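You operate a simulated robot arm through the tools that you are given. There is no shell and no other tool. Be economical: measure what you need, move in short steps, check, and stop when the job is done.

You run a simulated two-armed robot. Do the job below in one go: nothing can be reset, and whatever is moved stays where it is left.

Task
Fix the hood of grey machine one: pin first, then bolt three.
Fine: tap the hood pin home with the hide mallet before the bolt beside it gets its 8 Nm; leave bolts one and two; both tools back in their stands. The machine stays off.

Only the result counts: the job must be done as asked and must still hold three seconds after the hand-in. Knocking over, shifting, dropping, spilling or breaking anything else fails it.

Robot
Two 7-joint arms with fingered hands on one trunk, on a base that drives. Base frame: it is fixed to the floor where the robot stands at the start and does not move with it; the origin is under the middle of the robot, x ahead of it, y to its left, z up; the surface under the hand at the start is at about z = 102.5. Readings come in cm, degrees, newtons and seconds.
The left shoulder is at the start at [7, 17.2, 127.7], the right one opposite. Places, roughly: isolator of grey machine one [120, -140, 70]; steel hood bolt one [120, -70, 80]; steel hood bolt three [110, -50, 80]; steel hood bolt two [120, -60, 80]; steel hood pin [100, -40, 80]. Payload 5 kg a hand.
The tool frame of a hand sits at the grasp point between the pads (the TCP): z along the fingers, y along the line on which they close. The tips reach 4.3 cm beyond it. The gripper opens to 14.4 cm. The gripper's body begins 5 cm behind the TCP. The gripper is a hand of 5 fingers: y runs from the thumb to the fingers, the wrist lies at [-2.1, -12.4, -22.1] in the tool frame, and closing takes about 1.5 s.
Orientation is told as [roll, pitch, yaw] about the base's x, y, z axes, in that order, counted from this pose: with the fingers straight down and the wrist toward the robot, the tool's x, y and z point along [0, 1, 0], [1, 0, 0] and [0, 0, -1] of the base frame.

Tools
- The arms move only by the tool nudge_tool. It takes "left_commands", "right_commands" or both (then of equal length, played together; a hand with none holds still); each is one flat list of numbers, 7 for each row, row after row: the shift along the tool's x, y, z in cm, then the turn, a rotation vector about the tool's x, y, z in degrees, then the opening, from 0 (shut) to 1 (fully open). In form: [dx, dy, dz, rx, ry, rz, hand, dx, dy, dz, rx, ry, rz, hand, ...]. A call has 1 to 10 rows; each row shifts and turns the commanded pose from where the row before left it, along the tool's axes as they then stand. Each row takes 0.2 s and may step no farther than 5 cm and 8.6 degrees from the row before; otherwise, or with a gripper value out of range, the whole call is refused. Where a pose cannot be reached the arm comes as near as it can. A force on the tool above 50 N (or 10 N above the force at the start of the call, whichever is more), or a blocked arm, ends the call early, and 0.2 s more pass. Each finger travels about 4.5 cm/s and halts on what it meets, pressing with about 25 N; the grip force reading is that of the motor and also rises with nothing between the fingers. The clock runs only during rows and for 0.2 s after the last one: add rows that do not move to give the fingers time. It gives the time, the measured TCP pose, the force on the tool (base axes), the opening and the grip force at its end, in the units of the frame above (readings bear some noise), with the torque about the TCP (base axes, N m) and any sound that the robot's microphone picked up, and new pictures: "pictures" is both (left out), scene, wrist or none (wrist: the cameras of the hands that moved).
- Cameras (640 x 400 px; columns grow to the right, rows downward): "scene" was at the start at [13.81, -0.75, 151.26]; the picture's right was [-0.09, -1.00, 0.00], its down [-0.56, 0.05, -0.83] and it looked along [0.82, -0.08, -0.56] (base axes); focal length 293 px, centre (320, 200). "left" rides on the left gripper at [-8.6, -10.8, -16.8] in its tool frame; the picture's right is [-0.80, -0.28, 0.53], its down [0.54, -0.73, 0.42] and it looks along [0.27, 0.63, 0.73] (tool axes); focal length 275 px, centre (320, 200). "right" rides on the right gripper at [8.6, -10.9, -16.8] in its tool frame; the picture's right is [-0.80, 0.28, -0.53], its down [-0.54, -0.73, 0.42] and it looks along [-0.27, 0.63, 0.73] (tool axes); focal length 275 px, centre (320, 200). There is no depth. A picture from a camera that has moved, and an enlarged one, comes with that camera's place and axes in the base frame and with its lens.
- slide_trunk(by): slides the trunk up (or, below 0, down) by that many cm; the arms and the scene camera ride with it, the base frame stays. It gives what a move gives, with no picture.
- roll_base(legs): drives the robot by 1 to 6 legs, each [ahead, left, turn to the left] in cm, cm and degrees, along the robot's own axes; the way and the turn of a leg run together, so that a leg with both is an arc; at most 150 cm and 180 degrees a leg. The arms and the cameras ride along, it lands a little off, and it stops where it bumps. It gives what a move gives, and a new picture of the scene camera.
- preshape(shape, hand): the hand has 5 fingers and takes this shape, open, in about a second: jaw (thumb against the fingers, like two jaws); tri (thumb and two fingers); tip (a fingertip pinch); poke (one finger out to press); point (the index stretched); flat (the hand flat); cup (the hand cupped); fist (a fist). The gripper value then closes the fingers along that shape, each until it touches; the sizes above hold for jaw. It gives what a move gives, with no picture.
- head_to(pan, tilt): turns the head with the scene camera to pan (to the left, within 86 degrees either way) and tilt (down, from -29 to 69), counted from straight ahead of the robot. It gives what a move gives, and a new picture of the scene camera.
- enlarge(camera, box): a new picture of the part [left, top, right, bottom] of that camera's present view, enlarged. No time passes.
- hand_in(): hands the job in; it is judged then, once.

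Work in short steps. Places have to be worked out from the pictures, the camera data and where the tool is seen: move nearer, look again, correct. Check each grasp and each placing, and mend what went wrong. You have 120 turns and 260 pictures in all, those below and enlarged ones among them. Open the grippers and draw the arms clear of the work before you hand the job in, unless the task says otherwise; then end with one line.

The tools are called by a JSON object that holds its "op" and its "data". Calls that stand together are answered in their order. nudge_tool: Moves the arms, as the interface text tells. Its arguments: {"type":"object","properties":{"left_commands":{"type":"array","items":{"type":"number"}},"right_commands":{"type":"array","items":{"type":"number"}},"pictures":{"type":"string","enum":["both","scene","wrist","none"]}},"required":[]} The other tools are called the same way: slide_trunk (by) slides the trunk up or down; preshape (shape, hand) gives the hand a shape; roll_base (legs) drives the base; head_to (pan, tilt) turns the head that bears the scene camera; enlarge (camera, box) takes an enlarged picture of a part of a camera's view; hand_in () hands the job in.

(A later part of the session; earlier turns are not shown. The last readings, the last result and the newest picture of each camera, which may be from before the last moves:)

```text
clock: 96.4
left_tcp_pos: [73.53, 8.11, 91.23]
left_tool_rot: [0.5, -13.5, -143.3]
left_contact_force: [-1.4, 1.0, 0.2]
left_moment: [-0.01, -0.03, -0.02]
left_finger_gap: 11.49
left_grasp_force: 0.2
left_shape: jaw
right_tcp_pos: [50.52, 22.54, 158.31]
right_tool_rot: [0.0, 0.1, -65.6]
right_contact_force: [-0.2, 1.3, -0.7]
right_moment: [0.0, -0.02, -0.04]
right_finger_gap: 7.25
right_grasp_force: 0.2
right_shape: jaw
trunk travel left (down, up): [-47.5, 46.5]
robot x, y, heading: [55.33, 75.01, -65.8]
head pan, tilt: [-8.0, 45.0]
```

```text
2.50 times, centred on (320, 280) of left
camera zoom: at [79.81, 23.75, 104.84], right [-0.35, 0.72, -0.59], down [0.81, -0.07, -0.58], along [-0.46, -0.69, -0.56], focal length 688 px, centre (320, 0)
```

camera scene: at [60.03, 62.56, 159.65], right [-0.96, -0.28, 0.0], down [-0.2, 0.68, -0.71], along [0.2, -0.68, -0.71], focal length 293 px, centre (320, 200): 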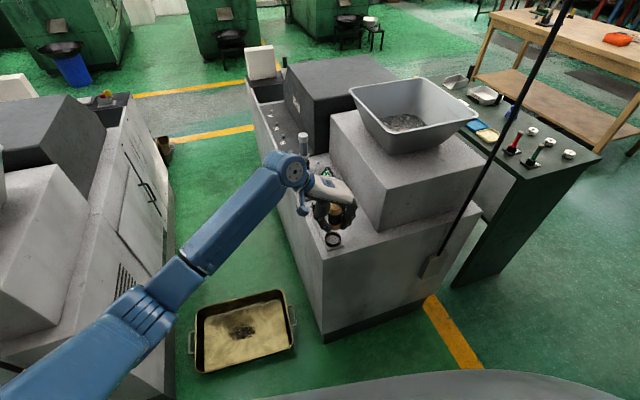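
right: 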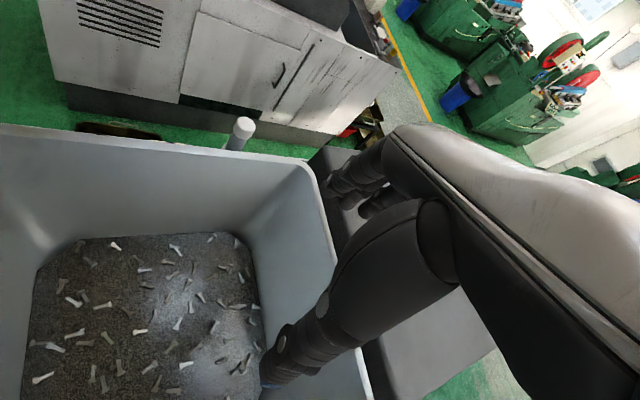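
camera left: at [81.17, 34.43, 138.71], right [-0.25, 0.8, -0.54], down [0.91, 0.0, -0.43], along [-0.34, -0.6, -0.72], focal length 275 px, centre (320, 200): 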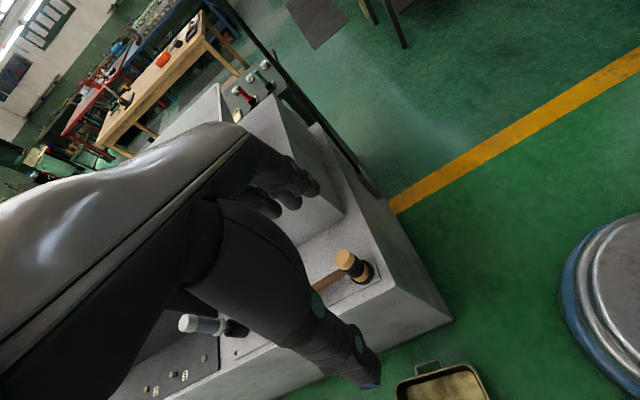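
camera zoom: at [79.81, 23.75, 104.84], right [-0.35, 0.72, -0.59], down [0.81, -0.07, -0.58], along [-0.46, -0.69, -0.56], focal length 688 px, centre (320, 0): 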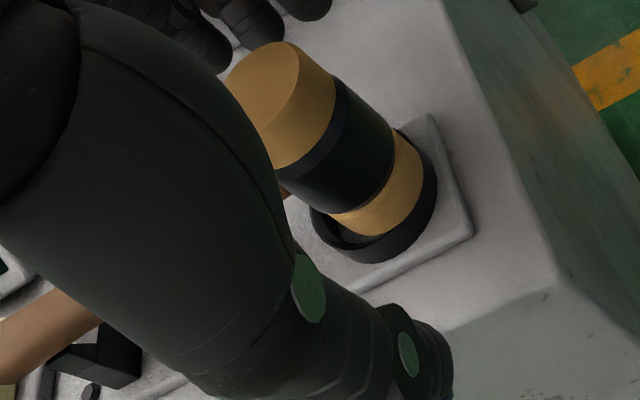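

It is upright now. I draw the hand up and out, undoing the tilt, to check the seat.

{"op": "nudge_tool", "data": {"left_commands": [0, 0, -2, 0, 0, 0, 1, 0, 0, -4, 0, 0, 0, 1, 0, 0, -4.5, 0, 0, 0, 1, 0, 0, -4.5, 6.5, 0, 0, 1, 0, 0, -4.5, 6.5, 0, 0, 1, 0, -3, -3, 0, 0, 0, 1, 0, -3, -3, 0, 0, 0, 1, 0, -4.5, -2, 0, 0, 0, 1], "pictures": "none"}}

{"op": "enlarge", "data": {"camera": "scene", "box": [300, 180, 360, 260]}}

{"op": "enlarge", "data": {"camera": "left", "box": [300, 200, 440, 320]}}

```text
clock: 98.2
left_tcp_pos: [84.99, 17.21, 118.29]
left_tool_rot: [0.5, -0.4, -143.0]
left_contact_force: [-0.2, 0.6, 0.5]
left_moment: [-0.03, 0.02, -0.03]
left_finger_gap: 14.41
left_grasp_force: 0.0
left_shape: jaw
right_tcp_pos: [50.47, 22.59, 158.33]
right_tool_rot: [-0.1, 0.1, -65.6]
right_contact_force: [0.5, 0.2, -0.3]
right_moment: [-0.06, 0.03, 0.03]
right_finger_gap: 7.24
right_grasp_force: 0.1
right_shape: jaw
trunk travel left (down, up): [-47.5, 46.5]
robot x, y, heading: [55.58, 74.88, -65.7]
head pan, tilt: [-8.0, 45.0]
```

```text
5.00 times, centred on (330, 220) of scene
camera zoom: at [60.14, 62.73, 159.66], right [-0.96, -0.28, 0.0], down [-0.2, 0.68, -0.71], along [0.2, -0.68, -0.71], focal length 1464 px, centre (270, 100)
```

zoom: 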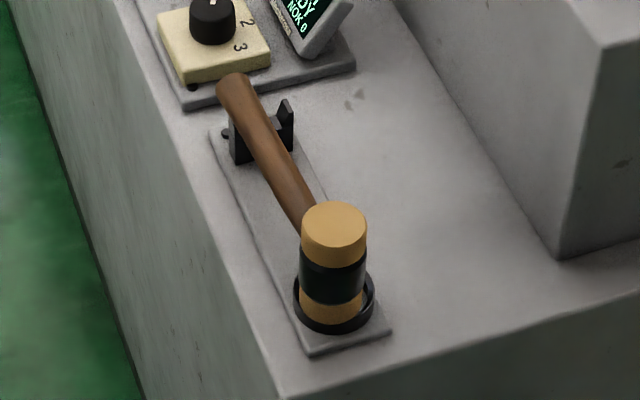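

```text
3.33 times, centred on (370, 260) of left
camera zoom: at [88.59, 30.8, 134.8], right [-0.25, 0.8, -0.54], down [0.91, 0.0, -0.42], along [-0.34, -0.6, -0.72], focal length 918 px, centre (153, 0)
```

zoom: 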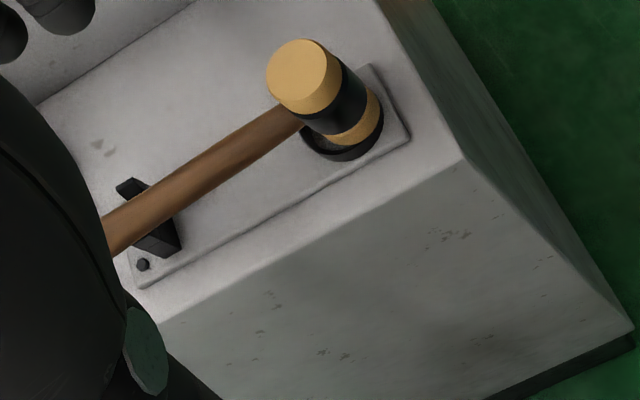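

The head top triangulates to about z 91, perhaps a centimetre high. I zoom in tightly on ring and fork.

{"op": "enlarge", "data": {"camera": "left", "box": [340, 205, 390, 255]}}

{"op": "enlarge", "data": {"camera": "scene", "box": [318, 215, 348, 250]}}

{"op": "enlarge", "data": {"camera": "scene", "box": [300, 190, 330, 220]}}

```text
8.00 times, centred on (365, 230) of left
camera zoom: at [88.59, 30.8, 134.8], right [-0.25, 0.8, -0.54], down [0.91, 0.0, -0.42], along [-0.34, -0.6, -0.72], focal length 2202 px, centre (-40, -40)
```

zoom: 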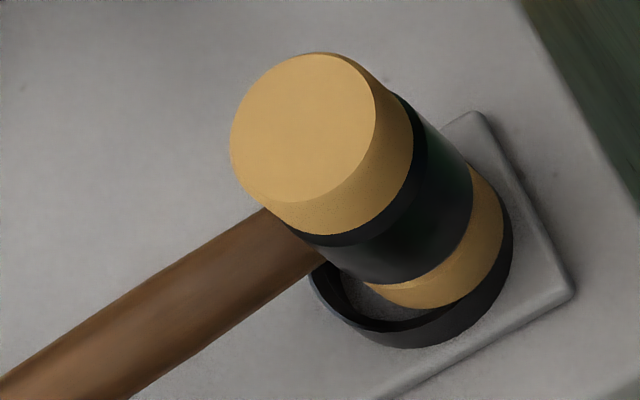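

```text
11.43 times, centred on (333, 232) of scene
camera zoom: at [60.14, 62.73, 159.66], right [-0.96, -0.28, 0.0], down [-0.2, 0.68, -0.71], along [0.2, -0.68, -0.71], focal length 3346 px, centre (171, -171)
```

zoom: 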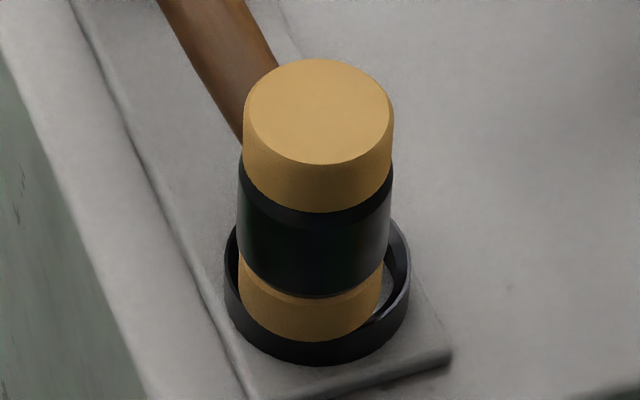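

```text
13.33 times, centred on (315, 205) of scene
camera zoom: at [60.14, 62.73, 159.66], right [-0.96, -0.28, 0.0], down [-0.2, 0.68, -0.71], along [0.2, -0.68, -0.71], focal length 3904 px, centre (387, 133)
```

zoom: 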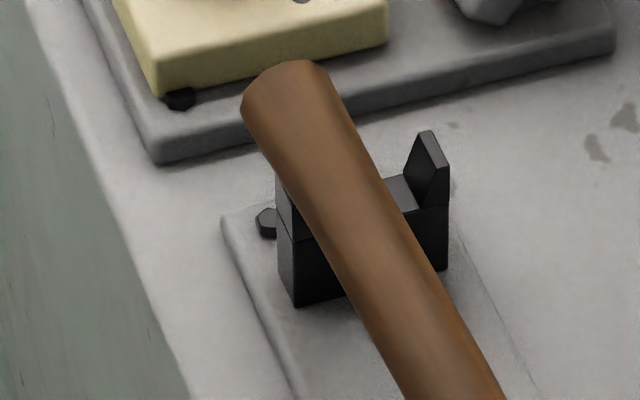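

The head's front edge sits on the ring's −m rim by about 0.7 cm. I regrip the upright head and slide it +m.

{"op": "nudge_tool", "data": {"left_commands": [0.235, 4.15, 0, 0, 0, 0, 1, 0.235, 4.15, 0, 0, 0, 0, 1, 0.235, 4.15, 0, 0, 0, 0, 1, 0.235, 4.15, 0, 0, 0, 0, 1, 0, 0, 4.6, 0, 0, 0, 1, 0, 0, 4.6, 0, 0, 0, 1, 0, 0, 4.6, 0, 0, 0, 1, 0, 0, 4.6, 0, 0, 0, 1, 0, 0, 4.6, 0, 0, 0, 1, 0, 0, 4.6, 0, 0, 0, 1], "pictures": "none"}}

{"op": "nudge_tool", "data": {"left_commands": [0, 0, 0, 0, 0, 0, 0.6, 0, 0, 0, 0, 0, 0, 0.4, 0, 0, 0, 0, 0, 0, 0.2, 0, 0, 0, 0, 0, 0, 0, 0, 0, 0, 0, 0, 0, 0, 0, 0, 0, 0, 0, 0, 0, 0, 0, 0, 0, 0, 0, 0, 0, 0, 0, 0, 0, 0, 0, 0, 0, 0, 0, 0, 0, 0], "pictures": "none"}}

{"op": "enlarge", "data": {"camera": "scene", "box": [315, 210, 355, 260]}}

```text
clock: 100.4
left_tcp_pos: [72.16, 5.77, 90.74]
left_tool_rot: [0.6, -0.5, -143.1]
left_contact_force: [0.4, -1.0, 1.2]
left_moment: [0.01, 0.02, 0.02]
left_finger_gap: 14.39
left_grasp_force: 0.0
left_shape: jaw
right_tcp_pos: [50.39, 22.21, 158.23]
right_tool_rot: [0.0, 0.2, -65.6]
right_contact_force: [-0.2, -0.4, 0.4]
right_moment: [0.03, -0.03, -0.01]
right_finger_gap: 7.23
right_grasp_force: 0.1
right_shape: jaw
trunk travel left (down, up): [-47.5, 46.5]
robot x, y, heading: [55.76, 74.98, -65.6]
head pan, tilt: [-8.0, 45.0]
```

```text
clock: 102.4
left_tcp_pos: [72.23, 5.93, 90.6]
left_tool_rot: [0.4, -0.5, -143.0]
left_contact_force: [2.1, 0.2, 0.4]
left_moment: [0.01, -0.13, 0.03]
left_finger_gap: 3.29
left_grasp_force: 24.8
left_shape: jaw
right_tcp_pos: [50.41, 22.33, 158.36]
right_tool_rot: [0.0, 0.3, -65.7]
right_contact_force: [-0.4, 0.5, 0.0]
right_moment: [-0.01, -0.01, 0.02]
right_finger_gap: 7.22
right_grasp_force: 0.0
right_shape: jaw
trunk travel left (down, up): [-47.5, 46.5]
robot x, y, heading: [55.92, 74.64, -65.4]
head pan, tilt: [-8.0, 45.0]
```

```text
8.00 times, centred on (335, 235) of scene
camera zoom: at [60.08, 62.53, 159.65], right [-0.96, -0.28, 0.0], down [-0.2, 0.68, -0.71], along [0.2, -0.68, -0.71], focal length 2342 px, centre (200, -80)
```

zoom: 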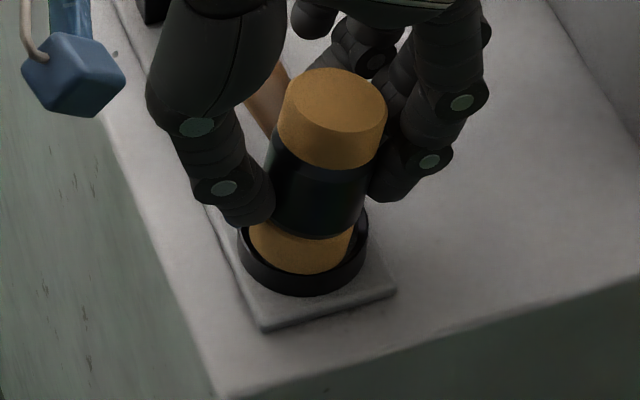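

Closing pulled the top toward −n, so my grip centre is ~0.7 cm too far −n. I open slightly, shift +n, and close again.

{"op": "nudge_tool", "data": {"left_commands": [0, 0, 0, 0, 0, 0, 0.5, 0, 0, 0, 0, 0, 0, 0.5, 0, -0.4, 0, 0, 0, 0, 0.5, 0, -0.4, 0, 0, 0, 0, 0.5, 0, 0, 0, 0, 0, 0, 0.2, 0, 0, 0, 0, 0, 0, 0, 0, 0, 0, 0, 0, 0, 0, 0, 0, 0, 0, 0, 0, 0, 0, 0, 0, 0, 0, 0, 0], "pictures": "none"}}

{"op": "enlarge", "data": {"camera": "scene", "box": [315, 210, 355, 260]}}

{"op": "enlarge", "data": {"camera": "left", "box": [240, 200, 420, 320]}}

```text
clock: 104.4
left_tcp_pos: [72.85, 6.46, 90.72]
left_tool_rot: [0.6, -0.3, -143.0]
left_contact_force: [0.4, 0.1, 0.1]
left_moment: [0.02, -0.04, -0.02]
left_finger_gap: 3.33
left_grasp_force: 24.5
left_shape: jaw
right_tcp_pos: [50.46, 22.33, 158.17]
right_tool_rot: [0.0, 0.2, -65.6]
right_contact_force: [1.0, -0.1, 0.8]
right_moment: [0.0, 0.01, -0.05]
right_finger_gap: 7.23
right_grasp_force: 0.0
right_shape: jaw
trunk travel left (down, up): [-47.5, 46.5]
robot x, y, heading: [55.76, 74.85, -65.6]
head pan, tilt: [-8.0, 45.0]
```

```text
8.00 times, centred on (335, 235) of scene
camera zoom: at [60.08, 62.57, 159.65], right [-0.96, -0.28, 0.0], down [-0.2, 0.68, -0.71], along [0.2, -0.68, -0.71], focal length 2342 px, centre (200, -80)
```

zoom: 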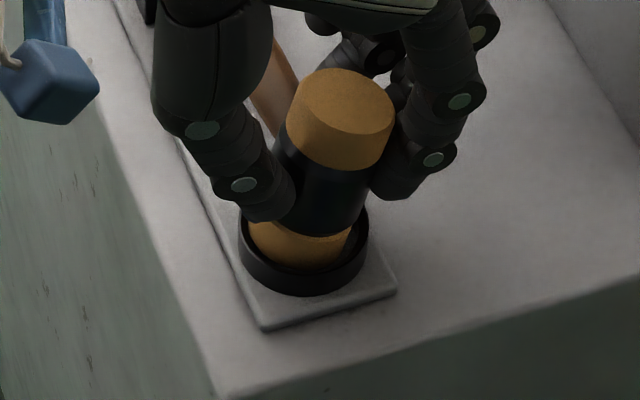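

```text
3.33 times, centred on (330, 260) of left
camera zoom: at [76.43, 20.07, 107.19], right [-0.25, 0.8, -0.54], down [0.91, 0.0, -0.42], along [-0.34, -0.6, -0.73], focal length 918 px, centre (287, 0)
```

zoom: 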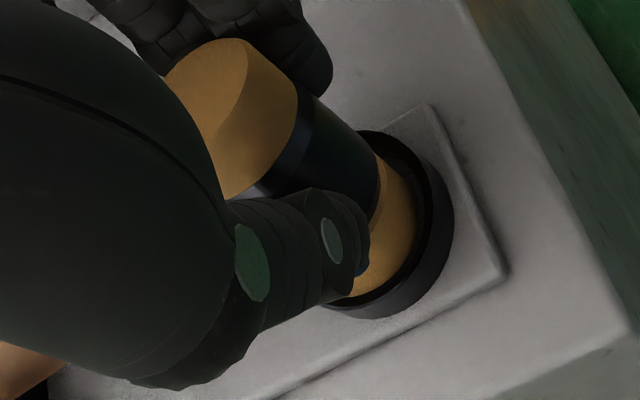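

Gripping at this height always tips the head, so I use the tilt trick again: lift 1.2 cm, rotate -14° to bring it upright, and align visually.

{"op": "nudge_tool", "data": {"left_commands": [0, 0, -0.7, 0, 0, 0, 0, 0, 0, -0.8, 0, 0, 0, 0, 0, 0, 0, -7.5, 0, 0, 0, 0, 0, 0, -7.5, 0, 0, 0, 0, -1.5, -0.4, 0, 0, 0, 0, 0, 0, 0, 0, 0, 0, 0], "pictures": "none"}}

{"op": "enlarge", "data": {"camera": "scene", "box": [315, 210, 355, 260]}}

{"op": "enlarge", "data": {"camera": "left", "box": [240, 200, 420, 320]}}

```text
clock: 105.8
left_tcp_pos: [74.11, 7.41, 92.22]
left_tool_rot: [0.5, -15.5, -143.2]
left_contact_force: [-0.6, -0.3, -4.0]
left_moment: [0.1, -0.02, 0.0]
left_finger_gap: 3.34
left_grasp_force: 25.1
left_shape: jaw
right_tcp_pos: [50.39, 22.35, 158.32]
right_tool_rot: [0.0, 0.2, -65.5]
right_contact_force: [0.2, 0.1, -0.5]
right_moment: [-0.01, 0.03, -0.01]
right_finger_gap: 7.22
right_grasp_force: 0.0
right_shape: jaw
trunk travel left (down, up): [-47.5, 46.5]
robot x, y, heading: [55.59, 74.85, -65.8]
head pan, tilt: [-8.0, 45.0]
```

```text
8.00 times, centred on (335, 235) of scene
camera zoom: at [60.04, 62.51, 159.65], right [-0.96, -0.28, 0.0], down [-0.2, 0.68, -0.71], along [0.2, -0.68, -0.71], focal length 2342 px, centre (200, -80)
```

zoom: 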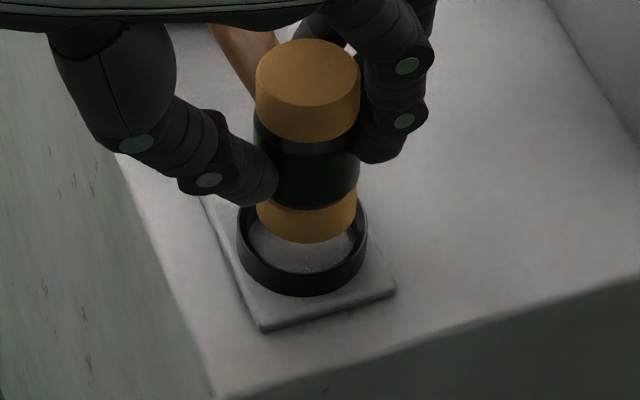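

```text
3.33 times, centred on (330, 260) of left
camera zoom: at [80.83, 23.33, 105.3], right [-0.37, 0.71, -0.6], down [0.8, -0.09, -0.6], along [-0.48, -0.7, -0.54], focal length 918 px, centre (287, 0)
```

zoom: 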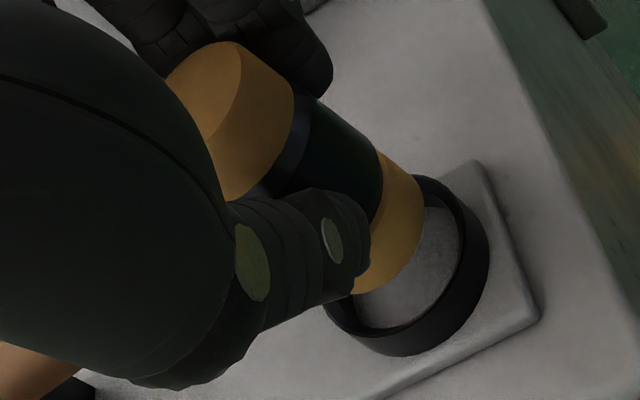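

Upright and nearly centred (needs about −0.15 m, +0.2 n). I trim and lower 1.6 cm vertically.

{"op": "nudge_tool", "data": {"left_commands": [-0.15, -0.22, -0.06, 0, 0, 0, 0, 0, -0.15, 0.55, 0, 0, 0, 0, 0, -0.15, 0.55, 0, 0, 0, 0, 0, -0.13, 0.48, 0, 0, 0, 0, 0, 0, 0, 0, 0, 0, 0], "pictures": "none"}}

{"op": "enlarge", "data": {"camera": "scene", "box": [315, 210, 355, 260]}}

{"op": "enlarge", "data": {"camera": "left", "box": [240, 200, 420, 320]}}

```text
clock: 107.0
left_tcp_pos: [74.04, 7.62, 90.73]
left_tool_rot: [0.6, -15.4, -143.2]
left_contact_force: [-0.4, -0.9, -3.3]
left_moment: [0.08, -0.09, 0.01]
left_finger_gap: 3.33
left_grasp_force: 25.1
left_shape: jaw
right_tcp_pos: [50.3, 22.28, 158.31]
right_tool_rot: [0.1, 0.3, -65.6]
right_contact_force: [0.1, -0.4, 0.0]
right_moment: [0.01, -0.01, 0.03]
right_finger_gap: 7.19
right_grasp_force: 0.0
right_shape: jaw
trunk travel left (down, up): [-47.5, 46.5]
robot x, y, heading: [55.51, 75.03, -65.3]
head pan, tilt: [-8.0, 45.0]
```

```text
8.00 times, centred on (335, 235) of scene
camera zoom: at [60.05, 62.53, 159.65], right [-0.96, -0.28, 0.0], down [-0.2, 0.68, -0.71], along [0.2, -0.68, -0.71], focal length 2342 px, centre (200, -80)
```

zoom: 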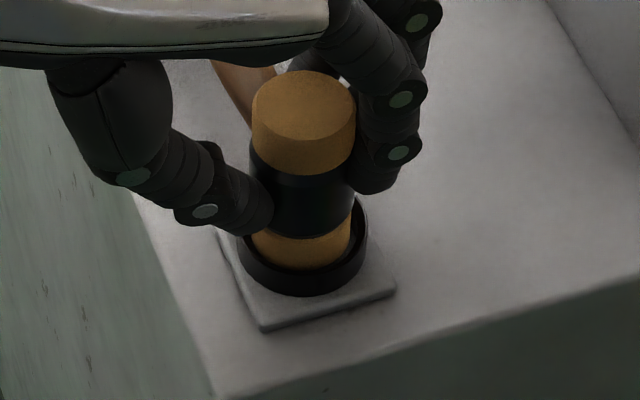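

```text
3.33 times, centred on (330, 260) of left
camera zoom: at [80.9, 23.59, 103.71], right [-0.37, 0.71, -0.6], down [0.8, -0.09, -0.6], along [-0.48, -0.7, -0.54], focal length 918 px, centre (287, 0)
```

zoom: 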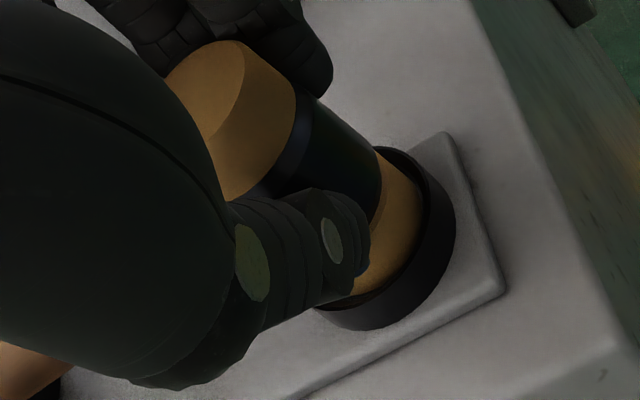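

No contact force and the head is entering the ring. I keep lowering.

{"op": "nudge_tool", "data": {"left_commands": [0, -0.1, 0.38, 0, 0, 0, 0, 0, -0.1, 0.38, 0, 0, 0, 0, 0, 0, 0, 0, 0, 0, 0], "pictures": "none"}}

{"op": "enlarge", "data": {"camera": "scene", "box": [315, 210, 355, 260]}}

```text
clock: 107.8
left_tcp_pos: [74.12, 7.6, 89.76]
left_tool_rot: [0.5, -15.5, -143.2]
left_contact_force: [0.0, -0.7, -2.6]
left_moment: [-0.02, -0.07, -0.05]
left_finger_gap: 3.33
left_grasp_force: 24.9
left_shape: jaw
right_tcp_pos: [50.41, 22.23, 158.35]
right_tool_rot: [0.0, 0.1, -65.6]
right_contact_force: [-0.7, -0.5, -0.1]
right_moment: [-0.03, 0.0, -0.01]
right_finger_gap: 7.22
right_grasp_force: 0.0
right_shape: jaw
trunk travel left (down, up): [-47.5, 46.5]
robot x, y, heading: [55.66, 74.82, -65.7]
head pan, tilt: [-8.0, 45.0]
```

```text
8.00 times, centred on (335, 235) of scene
camera zoom: at [60.05, 62.55, 159.65], right [-0.96, -0.28, 0.0], down [-0.2, 0.68, -0.71], along [0.2, -0.68, -0.71], focal length 2342 px, centre (200, -80)
```

zoom: 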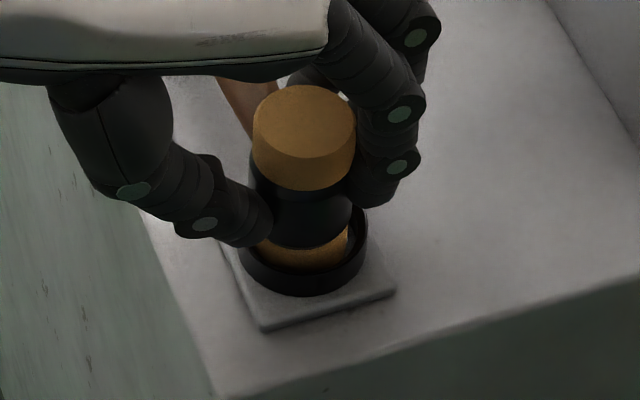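

It is clearly inside the ring now. I lower until it touches, then release.

{"op": "nudge_tool", "data": {"left_commands": [0, -0.1, 0.38, 0, 0, 0, 0, 0, 0, 0, 0, 0, 0, 0], "pictures": "none"}}

{"op": "nudge_tool", "data": {"left_commands": [0, 0, 0, 0, 0, 0, 0.26, 0, 0, 0, 0, 0, 0, 0.32, 0, 0, 0, 0, 0, 0, 0.4, 0, 0, 0, 0, 0, 0, 0.5, 0, 0, -0.3, 0, 0, 0, 0.65, 0, 0, -0.3, 0, 0, 0, 0.8, 0, 0, 0, 0, 0, 0, 0.8], "pictures": "none"}}

{"op": "enlarge", "data": {"camera": "scene", "box": [315, 210, 355, 260]}}

```text
clock: 108.4
left_tcp_pos: [74.17, 7.71, 89.71]
left_tool_rot: [0.6, -15.7, -143.2]
left_contact_force: [2.2, 1.0, 9.2]
left_moment: [-0.25, 0.12, -0.02]
left_finger_gap: 3.4
left_grasp_force: 24.9
left_shape: jaw
right_tcp_pos: [50.39, 22.39, 158.27]
right_tool_rot: [0.0, 0.0, -65.6]
right_contact_force: [-0.4, -0.7, -0.3]
right_moment: [-0.01, -0.01, 0.02]
right_finger_gap: 7.24
right_grasp_force: 0.0
right_shape: jaw
trunk travel left (down, up): [-47.5, 46.5]
robot x, y, heading: [55.84, 75.02, -65.4]
head pan, tilt: [-8.0, 45.0]
```

```text
clock: 110.0
left_tcp_pos: [74.25, 7.71, 90.04]
left_tool_rot: [0.5, -15.5, -143.1]
left_contact_force: [1.6, 0.3, -0.5]
left_moment: [-0.01, 0.01, 0.01]
left_finger_gap: 11.47
left_grasp_force: 0.1
left_shape: jaw
right_tcp_pos: [50.32, 22.37, 158.28]
right_tool_rot: [0.1, 0.2, -65.6]
right_contact_force: [-0.3, -1.0, 0.5]
right_moment: [0.01, -0.01, 0.03]
right_finger_gap: 7.25
right_grasp_force: 0.1
right_shape: jaw
trunk travel left (down, up): [-47.5, 46.5]
robot x, y, heading: [55.73, 74.81, -66.0]
head pan, tilt: [-8.0, 45.0]
```

```text
8.00 times, centred on (335, 235) of scene
camera zoom: at [60.03, 62.56, 159.65], right [-0.96, -0.28, 0.0], down [-0.2, 0.68, -0.71], along [0.2, -0.68, -0.71], focal length 2342 px, centre (200, -80)
```

zoom: 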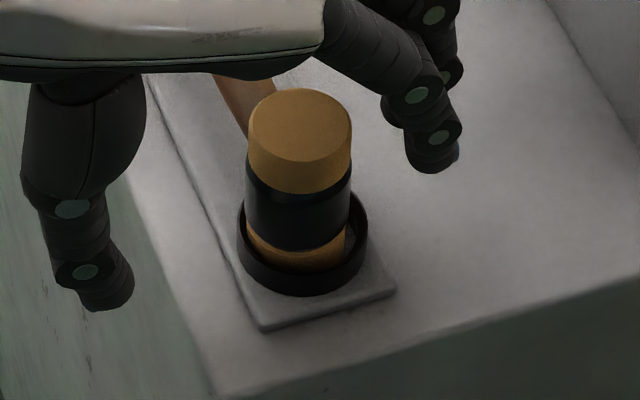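

The head now sits down in the ring. I withdraw the hand up and out, undo the tilt, and verify.

{"op": "nudge_tool", "data": {"left_commands": [0, 0, -2, 0, 0, 0, 1, 0, 0, -4, 0, 0, 0, 1, 0, 0, -4.5, 0, 0, 0, 1, 0, 0, -4.5, 7.5, 0, 0, 1, 0, 0, -4.5, 7.5, 0, 0, 1, 0, -3, -3, 0, 0, 0, 1, 0, -3, -3, 0, 0, 0, 1, 0, -4.5, -2, 0, 0, 0, 1], "pictures": "none"}}

{"op": "enlarge", "data": {"camera": "scene", "box": [300, 180, 360, 260]}}

{"op": "enlarge", "data": {"camera": "left", "box": [320, 195, 400, 265]}}

```text
clock: 111.8
left_tcp_pos: [86.35, 17.28, 116.96]
left_tool_rot: [0.4, -0.5, -143.3]
left_contact_force: [0.1, 0.9, 0.5]
left_moment: [-0.04, 0.0, 0.02]
left_finger_gap: 14.37
left_grasp_force: 0.1
left_shape: jaw
right_tcp_pos: [50.46, 22.52, 158.3]
right_tool_rot: [-0.1, 0.1, -65.7]
right_contact_force: [0.9, 0.1, 0.8]
right_moment: [-0.01, -0.02, -0.01]
right_finger_gap: 7.23
right_grasp_force: 0.1
right_shape: jaw
trunk travel left (down, up): [-47.5, 46.5]
robot x, y, heading: [55.93, 74.6, -65.8]
head pan, tilt: [-8.0, 45.0]
```

```text
5.00 times, centred on (330, 220) of scene
camera zoom: at [60.13, 62.72, 159.66], right [-0.96, -0.28, 0.0], down [-0.2, 0.68, -0.71], along [0.2, -0.68, -0.71], focal length 1464 px, centre (270, 100)
```

zoom: 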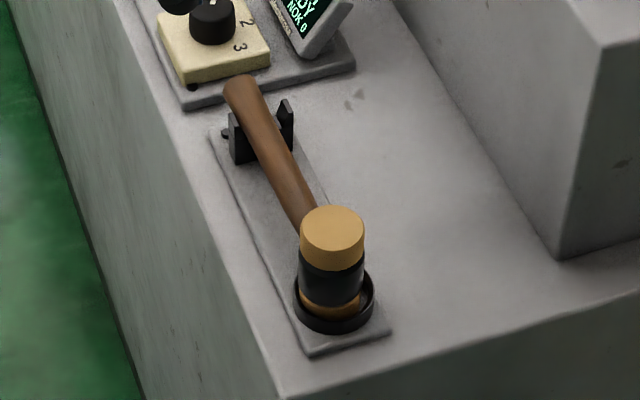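

```text
5.71 times, centred on (360, 230) of left
camera zoom: at [89.83, 30.86, 133.36], right [-0.25, 0.8, -0.54], down [0.91, 0.0, -0.42], along [-0.34, -0.6, -0.72], focal length 1573 px, centre (91, 29)
```

zoom: 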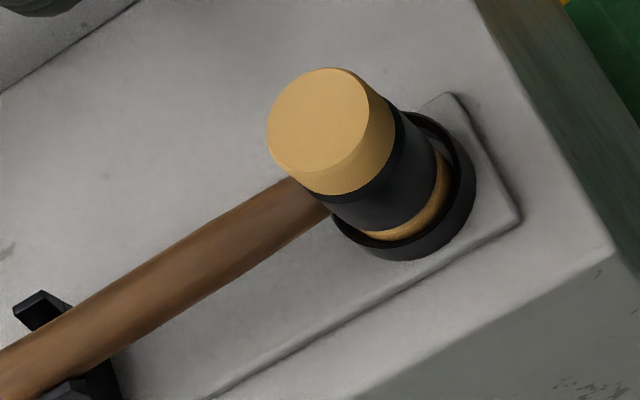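

The mallet is properly back in its stand. Next: the program dial; I drive 15 cm ahead and look at knob and display.

{"op": "roll_base", "data": {"legs": [[15, 0, 0]]}}

{"op": "enlarge", "data": {"camera": "scene", "box": [270, 130, 370, 230]}}

{"op": "nudge_tool", "data": {"left_commands": [0, 0, 0, 0, 0, -7, 0.6, 0, 0, 0, 0, 0, -7, 0.6, 0, 0, 0, 0, 0, -7, 0.5, 0, 0, 0, 0, 0, -7, 0.5], "pictures": "wrist"}}

```text
clock: 113.2
left_tcp_pos: [92.4, 3.56, 116.92]
left_tool_rot: [0.6, -0.6, -143.1]
left_contact_force: [-1.0, 0.5, 0.2]
left_moment: [-0.05, 0.01, -0.04]
left_finger_gap: 14.41
left_grasp_force: 0.0
left_shape: jaw
right_tcp_pos: [56.52, 8.89, 158.42]
right_tool_rot: [0.0, 0.0, -65.5]
right_contact_force: [0.3, 0.9, 0.0]
right_moment: [-0.02, -0.04, 0.0]
right_finger_gap: 7.23
right_grasp_force: 0.0
right_shape: jaw
trunk travel left (down, up): [-47.5, 46.5]
robot x, y, heading: [61.76, 61.05, -65.4]
head pan, tilt: [-8.0, 45.0]
camera scene: at [66.18, 49.09, 159.69], right [-0.96, -0.28, 0.0], down [-0.2, 0.68, -0.71], along [0.2, -0.68, -0.71], focal length 293 px, centre (320, 200)
```

scene: 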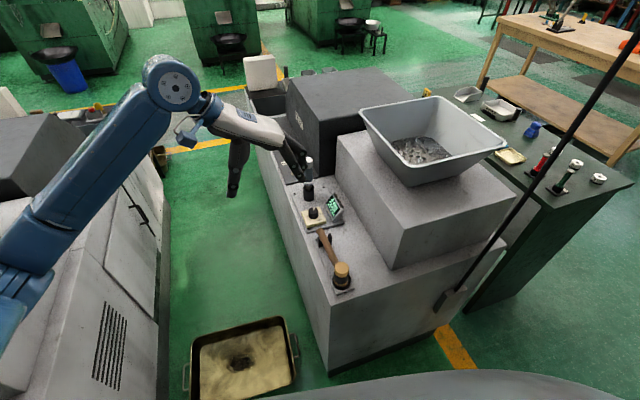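

```text
4.00 times, centred on (320, 180) of scene
camera zoom: at [66.18, 49.09, 159.69], right [-0.96, -0.28, 0.0], down [-0.2, 0.68, -0.71], along [0.2, -0.68, -0.71], focal length 1171 px, centre (320, 280)
```

zoom: 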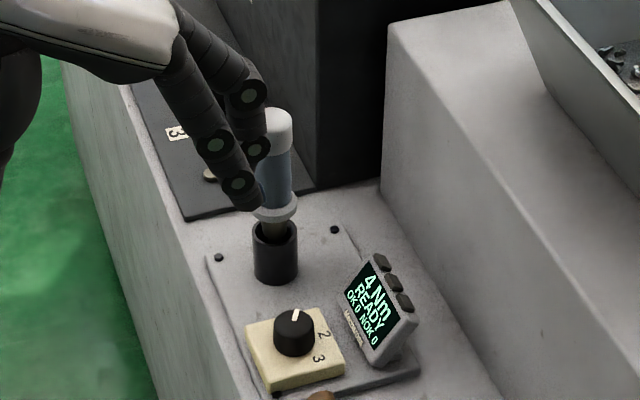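

```text
clock: 114.2
left_tcp_pos: [92.53, 3.44, 116.93]
left_tool_rot: [0.3, -0.7, -115.0]
left_contact_force: [-0.1, 0.3, -0.4]
left_moment: [0.03, 0.03, 0.02]
left_finger_gap: 7.26
left_grasp_force: 0.1
left_shape: jaw
right_tcp_pos: [56.7, 8.69, 158.21]
right_tool_rot: [0.0, 0.2, -65.6]
right_contact_force: [-0.9, 0.2, -0.5]
right_moment: [-0.03, -0.03, 0.0]
right_finger_gap: 7.22
right_grasp_force: 0.0
right_shape: jaw
trunk travel left (down, up): [-47.5, 46.5]
robot x, y, heading: [61.59, 61.25, -65.6]
head pan, tilt: [-8.0, 45.0]
camera left: at [89.3, 17.1, 133.37], right [-0.6, 0.59, -0.54], down [0.8, 0.42, -0.43], along [-0.02, -0.69, -0.72], focal length 275 px, centre (320, 200)
```

left: 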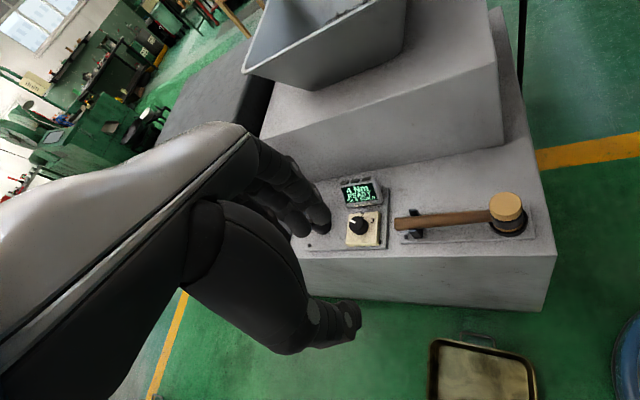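

Knob top ≈ (87.0,-13.9,88.2), pointing at 1. I turn the hand so it closes along the row direction (yaw -30), leaving room to twist clockwise.

{"op": "nudge_tool", "data": {"left_commands": [0, 0, 0, 0, 0, -8.5, 0.5, 0, 0, 0, 0, 0, -8.5, 0.5, 0, 0, 0, 0, 0, -8.5, 0.5, 0, 0, 0, 0, 0, -8.5, 0.5, 0, 0, 0, 0, 0, -8.5, 0.5, 0, 0, 0, 0, 0, -8.5, 0.5, 0, 0, 0, 0, 0, -8.5, 0.5, 0, 0, 0, 0, 0, -8.5, 0.5, 0, 0, 0, 0, 0, -8.5, 0.5, 0, 0, 0, 0, 0, -8.5, 0.5], "pictures": "wrist"}}

```text
clock: 116.4
left_tcp_pos: [92.4, 3.39, 116.84]
left_tool_rot: [-0.5, -0.3, -30.0]
left_contact_force: [-0.2, 0.9, -0.4]
left_moment: [0.0, -0.02, 0.02]
left_finger_gap: 7.26
left_grasp_force: 0.0
left_shape: jaw
right_tcp_pos: [56.53, 8.66, 158.21]
right_tool_rot: [0.1, 0.2, -65.6]
right_contact_force: [0.0, -0.1, 0.1]
right_moment: [0.01, -0.02, 0.01]
right_finger_gap: 7.22
right_grasp_force: 0.1
right_shape: jaw
trunk travel left (down, up): [-47.5, 46.5]
robot x, y, heading: [61.95, 61.16, -65.8]
head pan, tilt: [-8.0, 45.0]
camera left: at [78.81, 1.51, 133.5], right [-0.64, -0.55, -0.53], down [-0.36, 0.83, -0.43], along [0.68, -0.09, -0.73], focal length 275 px, centre (320, 200)
```

left: 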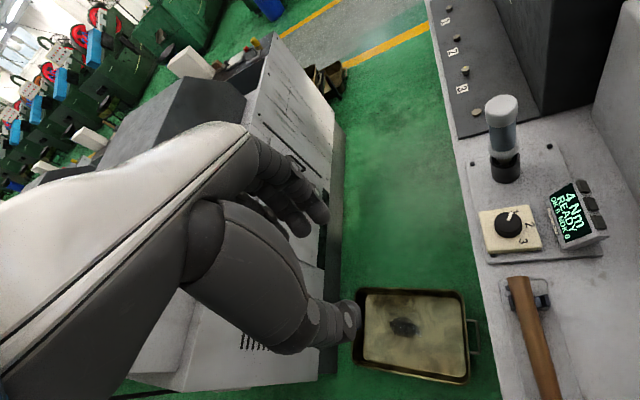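

A good view of the dial; I zoom to see its angles.

{"op": "enlarge", "data": {"camera": "left", "box": [470, 170, 620, 270]}}

```text
4.00 times, centred on (545, 220) of left
camera zoom: at [78.81, 1.51, 133.5], right [-0.64, -0.55, -0.53], down [-0.36, 0.83, -0.43], along [0.68, -0.09, -0.73], focal length 1101 px, centre (-580, 120)
```

zoom: 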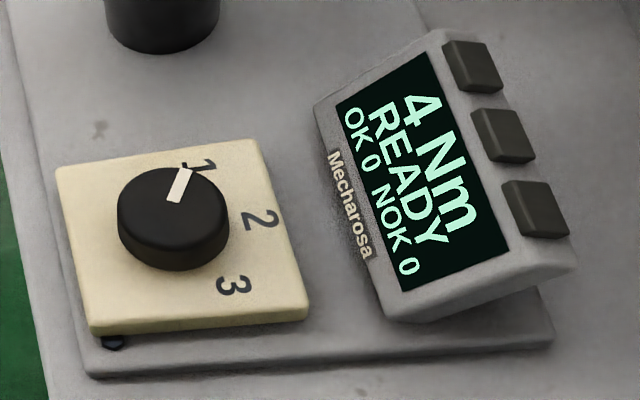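

I move over the knob and lower to just above it.

{"op": "nudge_tool", "data": {"left_commands": [-3.56, 0.83, 0, 0, 0, 0, 0.45, -3.56, 0.83, 0, 0, 0, 0, 0.45, -3.56, 0.83, 0, 0, 0, 0, 0.45, -3.56, 0.83, 0, 0, 0, 0, 0.45, -3.56, 0.83, 0, 0, 0, 0, 0.45, 0, 0, 4.5, 0, 0, 0, 0.45, 0, 0, 4.5, 0, 0, 0, 0.45, 0, 0, 4.5, 0, 0, 0, 0.45, 0, 0, 4.5, 0, 0, 0, 0.45], "pictures": "wrist"}}

{"op": "enlarge", "data": {"camera": "scene", "box": [270, 130, 370, 230]}}

```text
clock: 118.4
left_tcp_pos: [87.15, -14.33, 99.32]
left_tool_rot: [-0.7, -0.3, -30.1]
left_contact_force: [0.6, -0.1, 0.5]
left_moment: [0.02, -0.02, 0.0]
left_finger_gap: 6.5
left_grasp_force: 0.1
left_shape: jaw
right_tcp_pos: [56.6, 8.66, 158.28]
right_tool_rot: [0.0, 0.0, -65.6]
right_contact_force: [-0.5, 0.5, -0.4]
right_moment: [0.02, 0.04, 0.04]
right_finger_gap: 7.22
right_grasp_force: 0.1
right_shape: jaw
trunk travel left (down, up): [-47.5, 46.5]
robot x, y, heading: [61.69, 60.98, -65.4]
head pan, tilt: [-8.0, 45.0]
camera left: at [73.51, -16.12, 115.91], right [-0.65, -0.55, -0.53], down [-0.36, 0.83, -0.43], along [0.68, -0.09, -0.73], focal length 275 px, centre (320, 200)
```

left: 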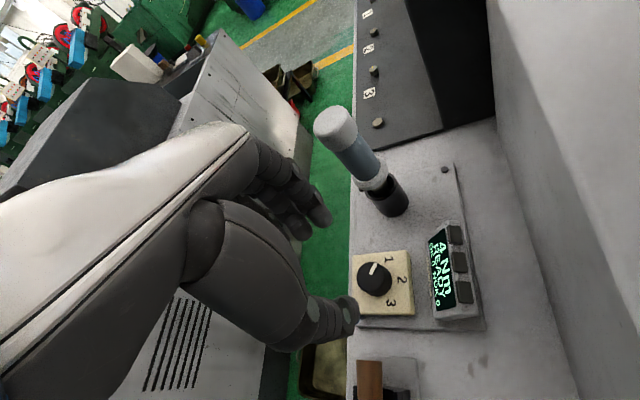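

```text
4.00 times, centred on (320, 180) of scene
camera zoom: at [66.3, 48.78, 159.66], right [-0.96, -0.28, 0.0], down [-0.2, 0.68, -0.71], along [0.2, -0.68, -0.71], focal length 1171 px, centre (320, 280)
```

zoom: 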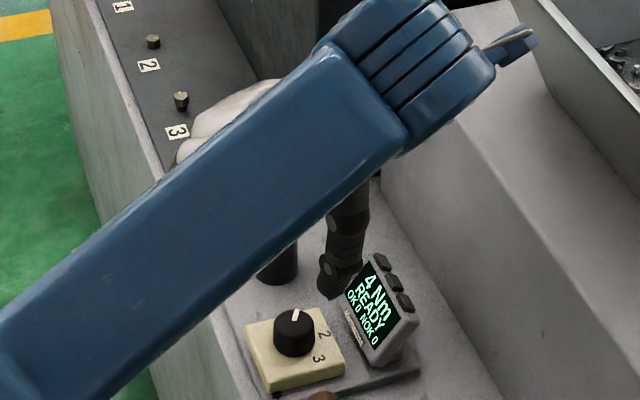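

Hand is above the knob, clear of display and driver. I lower 8 cm around the knob with the fingers 6.5 cm apart.

{"op": "nudge_tool", "data": {"left_commands": [-0.3, 0, 3, 0, 0, 0, 0.45, 0, 0, 3, 0, 0, 0, 0.45, 0, 0, 2, 0, 0, 0, 0.45], "pictures": "wrist"}}

{"op": "enlarge", "data": {"camera": "scene", "box": [280, 160, 360, 230]}}

```text
clock: 119.2
left_tcp_pos: [86.95, -14.65, 91.27]
left_tool_rot: [-0.6, -0.3, -30.0]
left_contact_force: [0.4, 0.5, 0.4]
left_moment: [0.01, -0.01, 0.01]
left_finger_gap: 6.51
left_grasp_force: 0.1
left_shape: jaw
right_tcp_pos: [56.54, 8.79, 158.28]
right_tool_rot: [0.0, 0.2, -65.5]
right_contact_force: [0.3, 0.4, -0.2]
right_moment: [0.03, 0.01, 0.01]
right_finger_gap: 7.25
right_grasp_force: 0.0
right_shape: jaw
trunk travel left (down, up): [-47.5, 46.5]
robot x, y, heading: [61.86, 61.14, -65.8]
head pan, tilt: [-8.0, 45.0]
camera left: at [73.29, -16.43, 107.83], right [-0.65, -0.55, -0.53], down [-0.36, 0.83, -0.43], along [0.68, -0.09, -0.73], focal length 275 px, centre (320, 200)
```

left: 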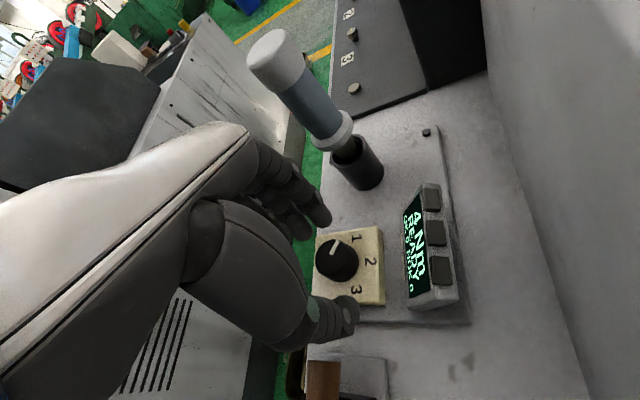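

```text
5.71 times, centred on (320, 195) of scene
camera zoom: at [66.29, 48.83, 159.66], right [-0.96, -0.28, 0.0], down [-0.2, 0.68, -0.71], along [0.2, -0.68, -0.71], focal length 1673 px, centre (320, 229)
```

zoom: 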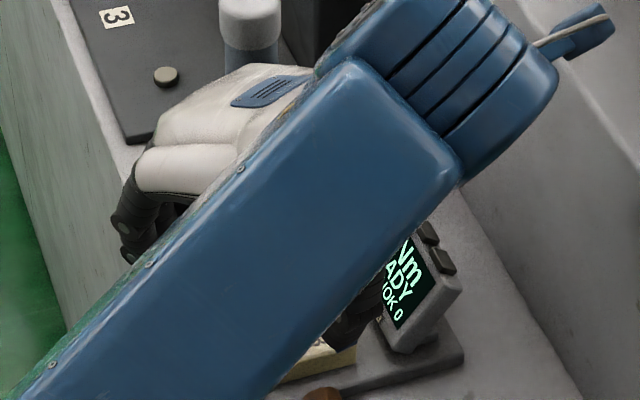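

The knob lies about 0.7 cm to the tool's −x side. I shift and close on it.

{"op": "nudge_tool", "data": {"left_commands": [-0.7, 0, 0, 0, 0, 0, 0.45, 0, 0, 0, 0, 0, 0, 0.3, 0, 0, 0, 0, 0, 0, 0.15, 0, 0, 0, 0, 0, 0, 0, 0, 0, 0, 0, 0, 0, 0, 0, 0, 0, 0, 0, 0, 0], "pictures": "wrist"}}

```text
clock: 120.6
left_tcp_pos: [86.56, -15.3, 91.27]
left_tool_rot: [-0.8, -0.2, -30.1]
left_contact_force: [-1.0, -1.4, 8.4]
left_moment: [-0.12, 0.0, 0.0]
left_finger_gap: 1.81
left_grasp_force: 25.2
left_shape: jaw
right_tcp_pos: [56.59, 8.7, 158.35]
right_tool_rot: [-0.1, 0.1, -65.6]
right_contact_force: [-0.4, 0.4, -0.3]
right_moment: [0.0, -0.03, 0.03]
right_finger_gap: 7.22
right_grasp_force: 0.0
right_shape: jaw
trunk travel left (down, up): [-47.5, 46.5]
robot x, y, heading: [61.98, 61.33, -65.6]
head pan, tilt: [-8.0, 45.0]
camera left: at [72.86, -17.05, 107.98], right [-0.65, -0.55, -0.53], down [-0.36, 0.83, -0.43], along [0.68, -0.09, -0.73], focal length 275 px, centre (320, 200)
```

left: 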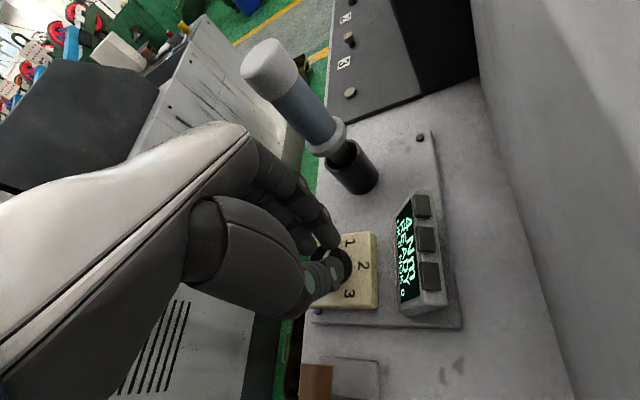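

Gripped on the knob (1.8 cm gap). I twist clockwise 48° and look at the display.

{"op": "nudge_tool", "data": {"left_commands": [0, 0, 0, 0, 0, 8, 0, 0, 0, 0, 0, 0, 8, 0, 0, 0, 0, 0, 0, 8, 0, 0, 0, 0, 0, 0, 8, 0, 0, 0, 0, 0, 0, 8, 0, 0, 0, 0, 0, 0, 8, 0], "pictures": "wrist"}}

{"op": "enlarge", "data": {"camera": "scene", "box": [280, 160, 360, 230]}}

```text
clock: 122.0
left_tcp_pos: [86.6, -14.9, 91.4]
left_tool_rot: [-0.1, -0.9, -78.2]
left_contact_force: [-6.7, 18.8, 18.2]
left_moment: [1.12, 0.32, 0.17]
left_finger_gap: 1.67
left_grasp_force: 24.7
left_shape: jaw
right_tcp_pos: [56.52, 9.09, 158.43]
right_tool_rot: [-0.1, 0.0, -65.6]
right_contact_force: [1.2, 0.0, 0.2]
right_moment: [0.03, -0.01, 0.01]
right_finger_gap: 7.25
right_grasp_force: 0.1
right_shape: jaw
trunk travel left (down, up): [-47.5, 46.5]
robot x, y, heading: [61.77, 61.03, -65.3]
head pan, tilt: [-8.0, 45.0]
camera left: at [75.9, -5.86, 107.9], right [-0.84, 0.11, -0.53], down [0.38, 0.81, -0.44], along [0.39, -0.57, -0.72], focal length 275 px, centre (320, 200)
```

left: 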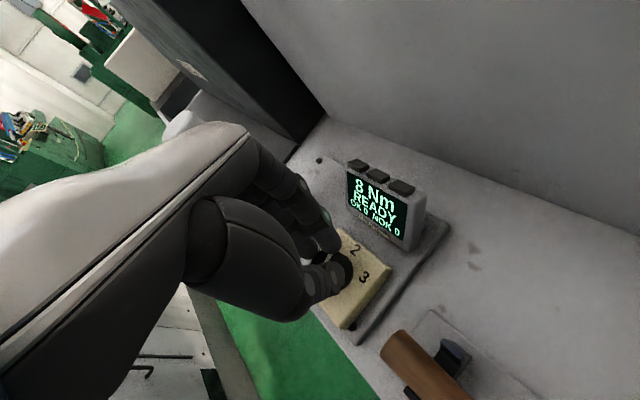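

```text
5.71 times, centred on (320, 195) of scene
camera zoom: at [66.18, 49.27, 159.7], right [-0.96, -0.28, 0.0], down [-0.2, 0.68, -0.71], along [0.2, -0.68, -0.71], focal length 1673 px, centre (320, 229)
```

zoom: 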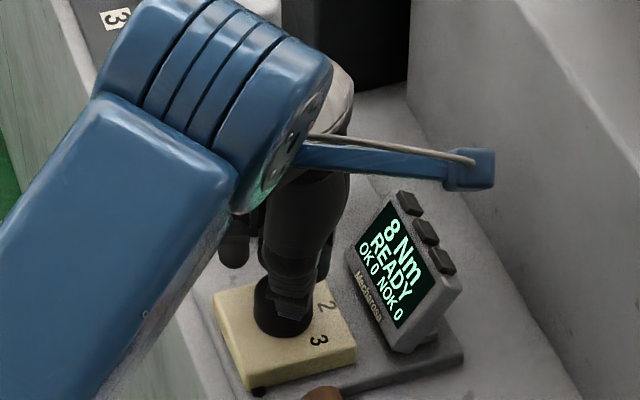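

Display reads 8 Nm READY. There is some side force, so I open just enough and rise straight up.

{"op": "nudge_tool", "data": {"left_commands": [0, 0, 0, 0, 0, 0, 0.2, 0, 0, 0, 0, 0, 0, 0.26, 0, 0, -0.5, 0, 0, 0, 0.28], "pictures": "wrist"}}

{"op": "enlarge", "data": {"camera": "scene", "box": [260, 130, 370, 230]}}

```text
clock: 122.8
left_tcp_pos: [86.67, -15.24, 91.52]
left_tool_rot: [-0.2, -0.5, -78.0]
left_contact_force: [-0.1, 0.7, 0.8]
left_moment: [0.02, 0.0, 0.0]
left_finger_gap: 4.01
left_grasp_force: 0.1
left_shape: jaw
right_tcp_pos: [56.59, 8.69, 158.27]
right_tool_rot: [0.0, 0.1, -65.6]
right_contact_force: [-0.1, 0.2, 0.6]
right_moment: [-0.02, -0.03, 0.0]
right_finger_gap: 7.24
right_grasp_force: 0.0
right_shape: jaw
trunk travel left (down, up): [-47.5, 46.5]
robot x, y, heading: [61.91, 61.3, -65.5]
head pan, tilt: [-8.0, 45.0]
camera left: at [76.02, -6.2, 108.1], right [-0.84, 0.11, -0.53], down [0.38, 0.82, -0.43], along [0.39, -0.57, -0.73], focal length 275 px, centre (320, 200)
```

left: 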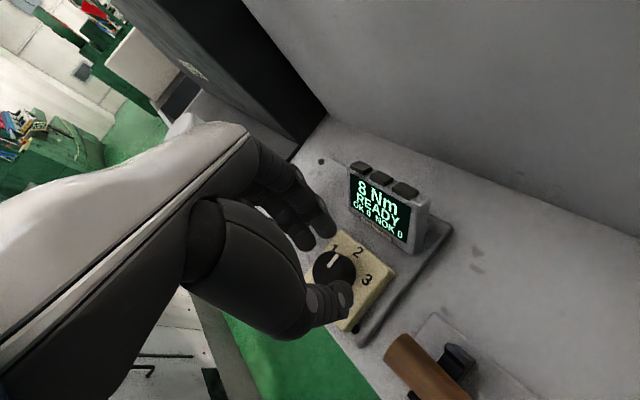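

```text
4.00 times, centred on (315, 180) of scene
camera zoom: at [66.24, 48.84, 159.64], right [-0.96, -0.28, 0.0], down [-0.2, 0.68, -0.71], along [0.2, -0.68, -0.71], focal length 1171 px, centre (340, 280)
```

zoom: 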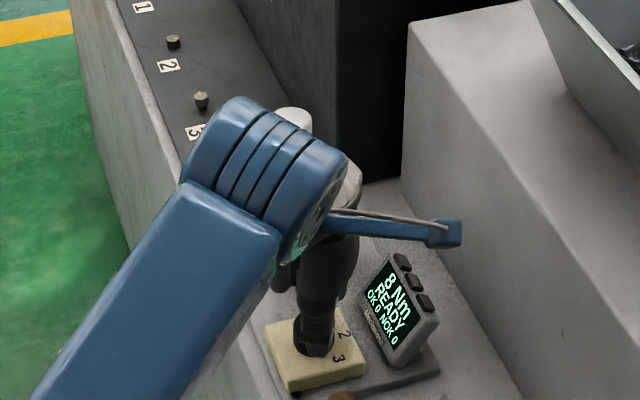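

8 Nm persists. I check the pointer position closely.

{"op": "enlarge", "data": {"camera": "left", "box": [300, 220, 420, 320]}}

```text
4.00 times, centred on (360, 270) of left
camera zoom: at [76.02, -6.2, 108.1], right [-0.84, 0.11, -0.53], down [0.38, 0.82, -0.43], along [0.39, -0.57, -0.73], focal length 1101 px, centre (160, -80)
```

zoom: 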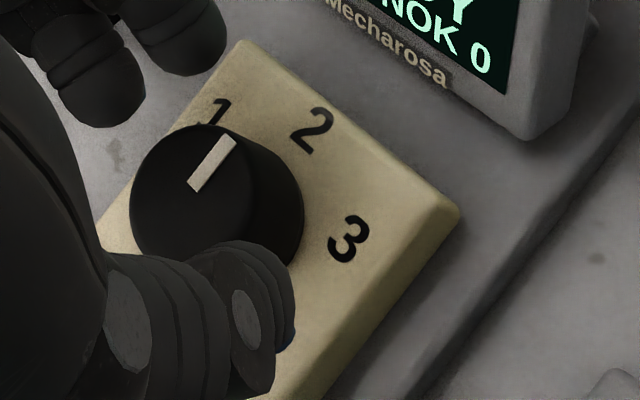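

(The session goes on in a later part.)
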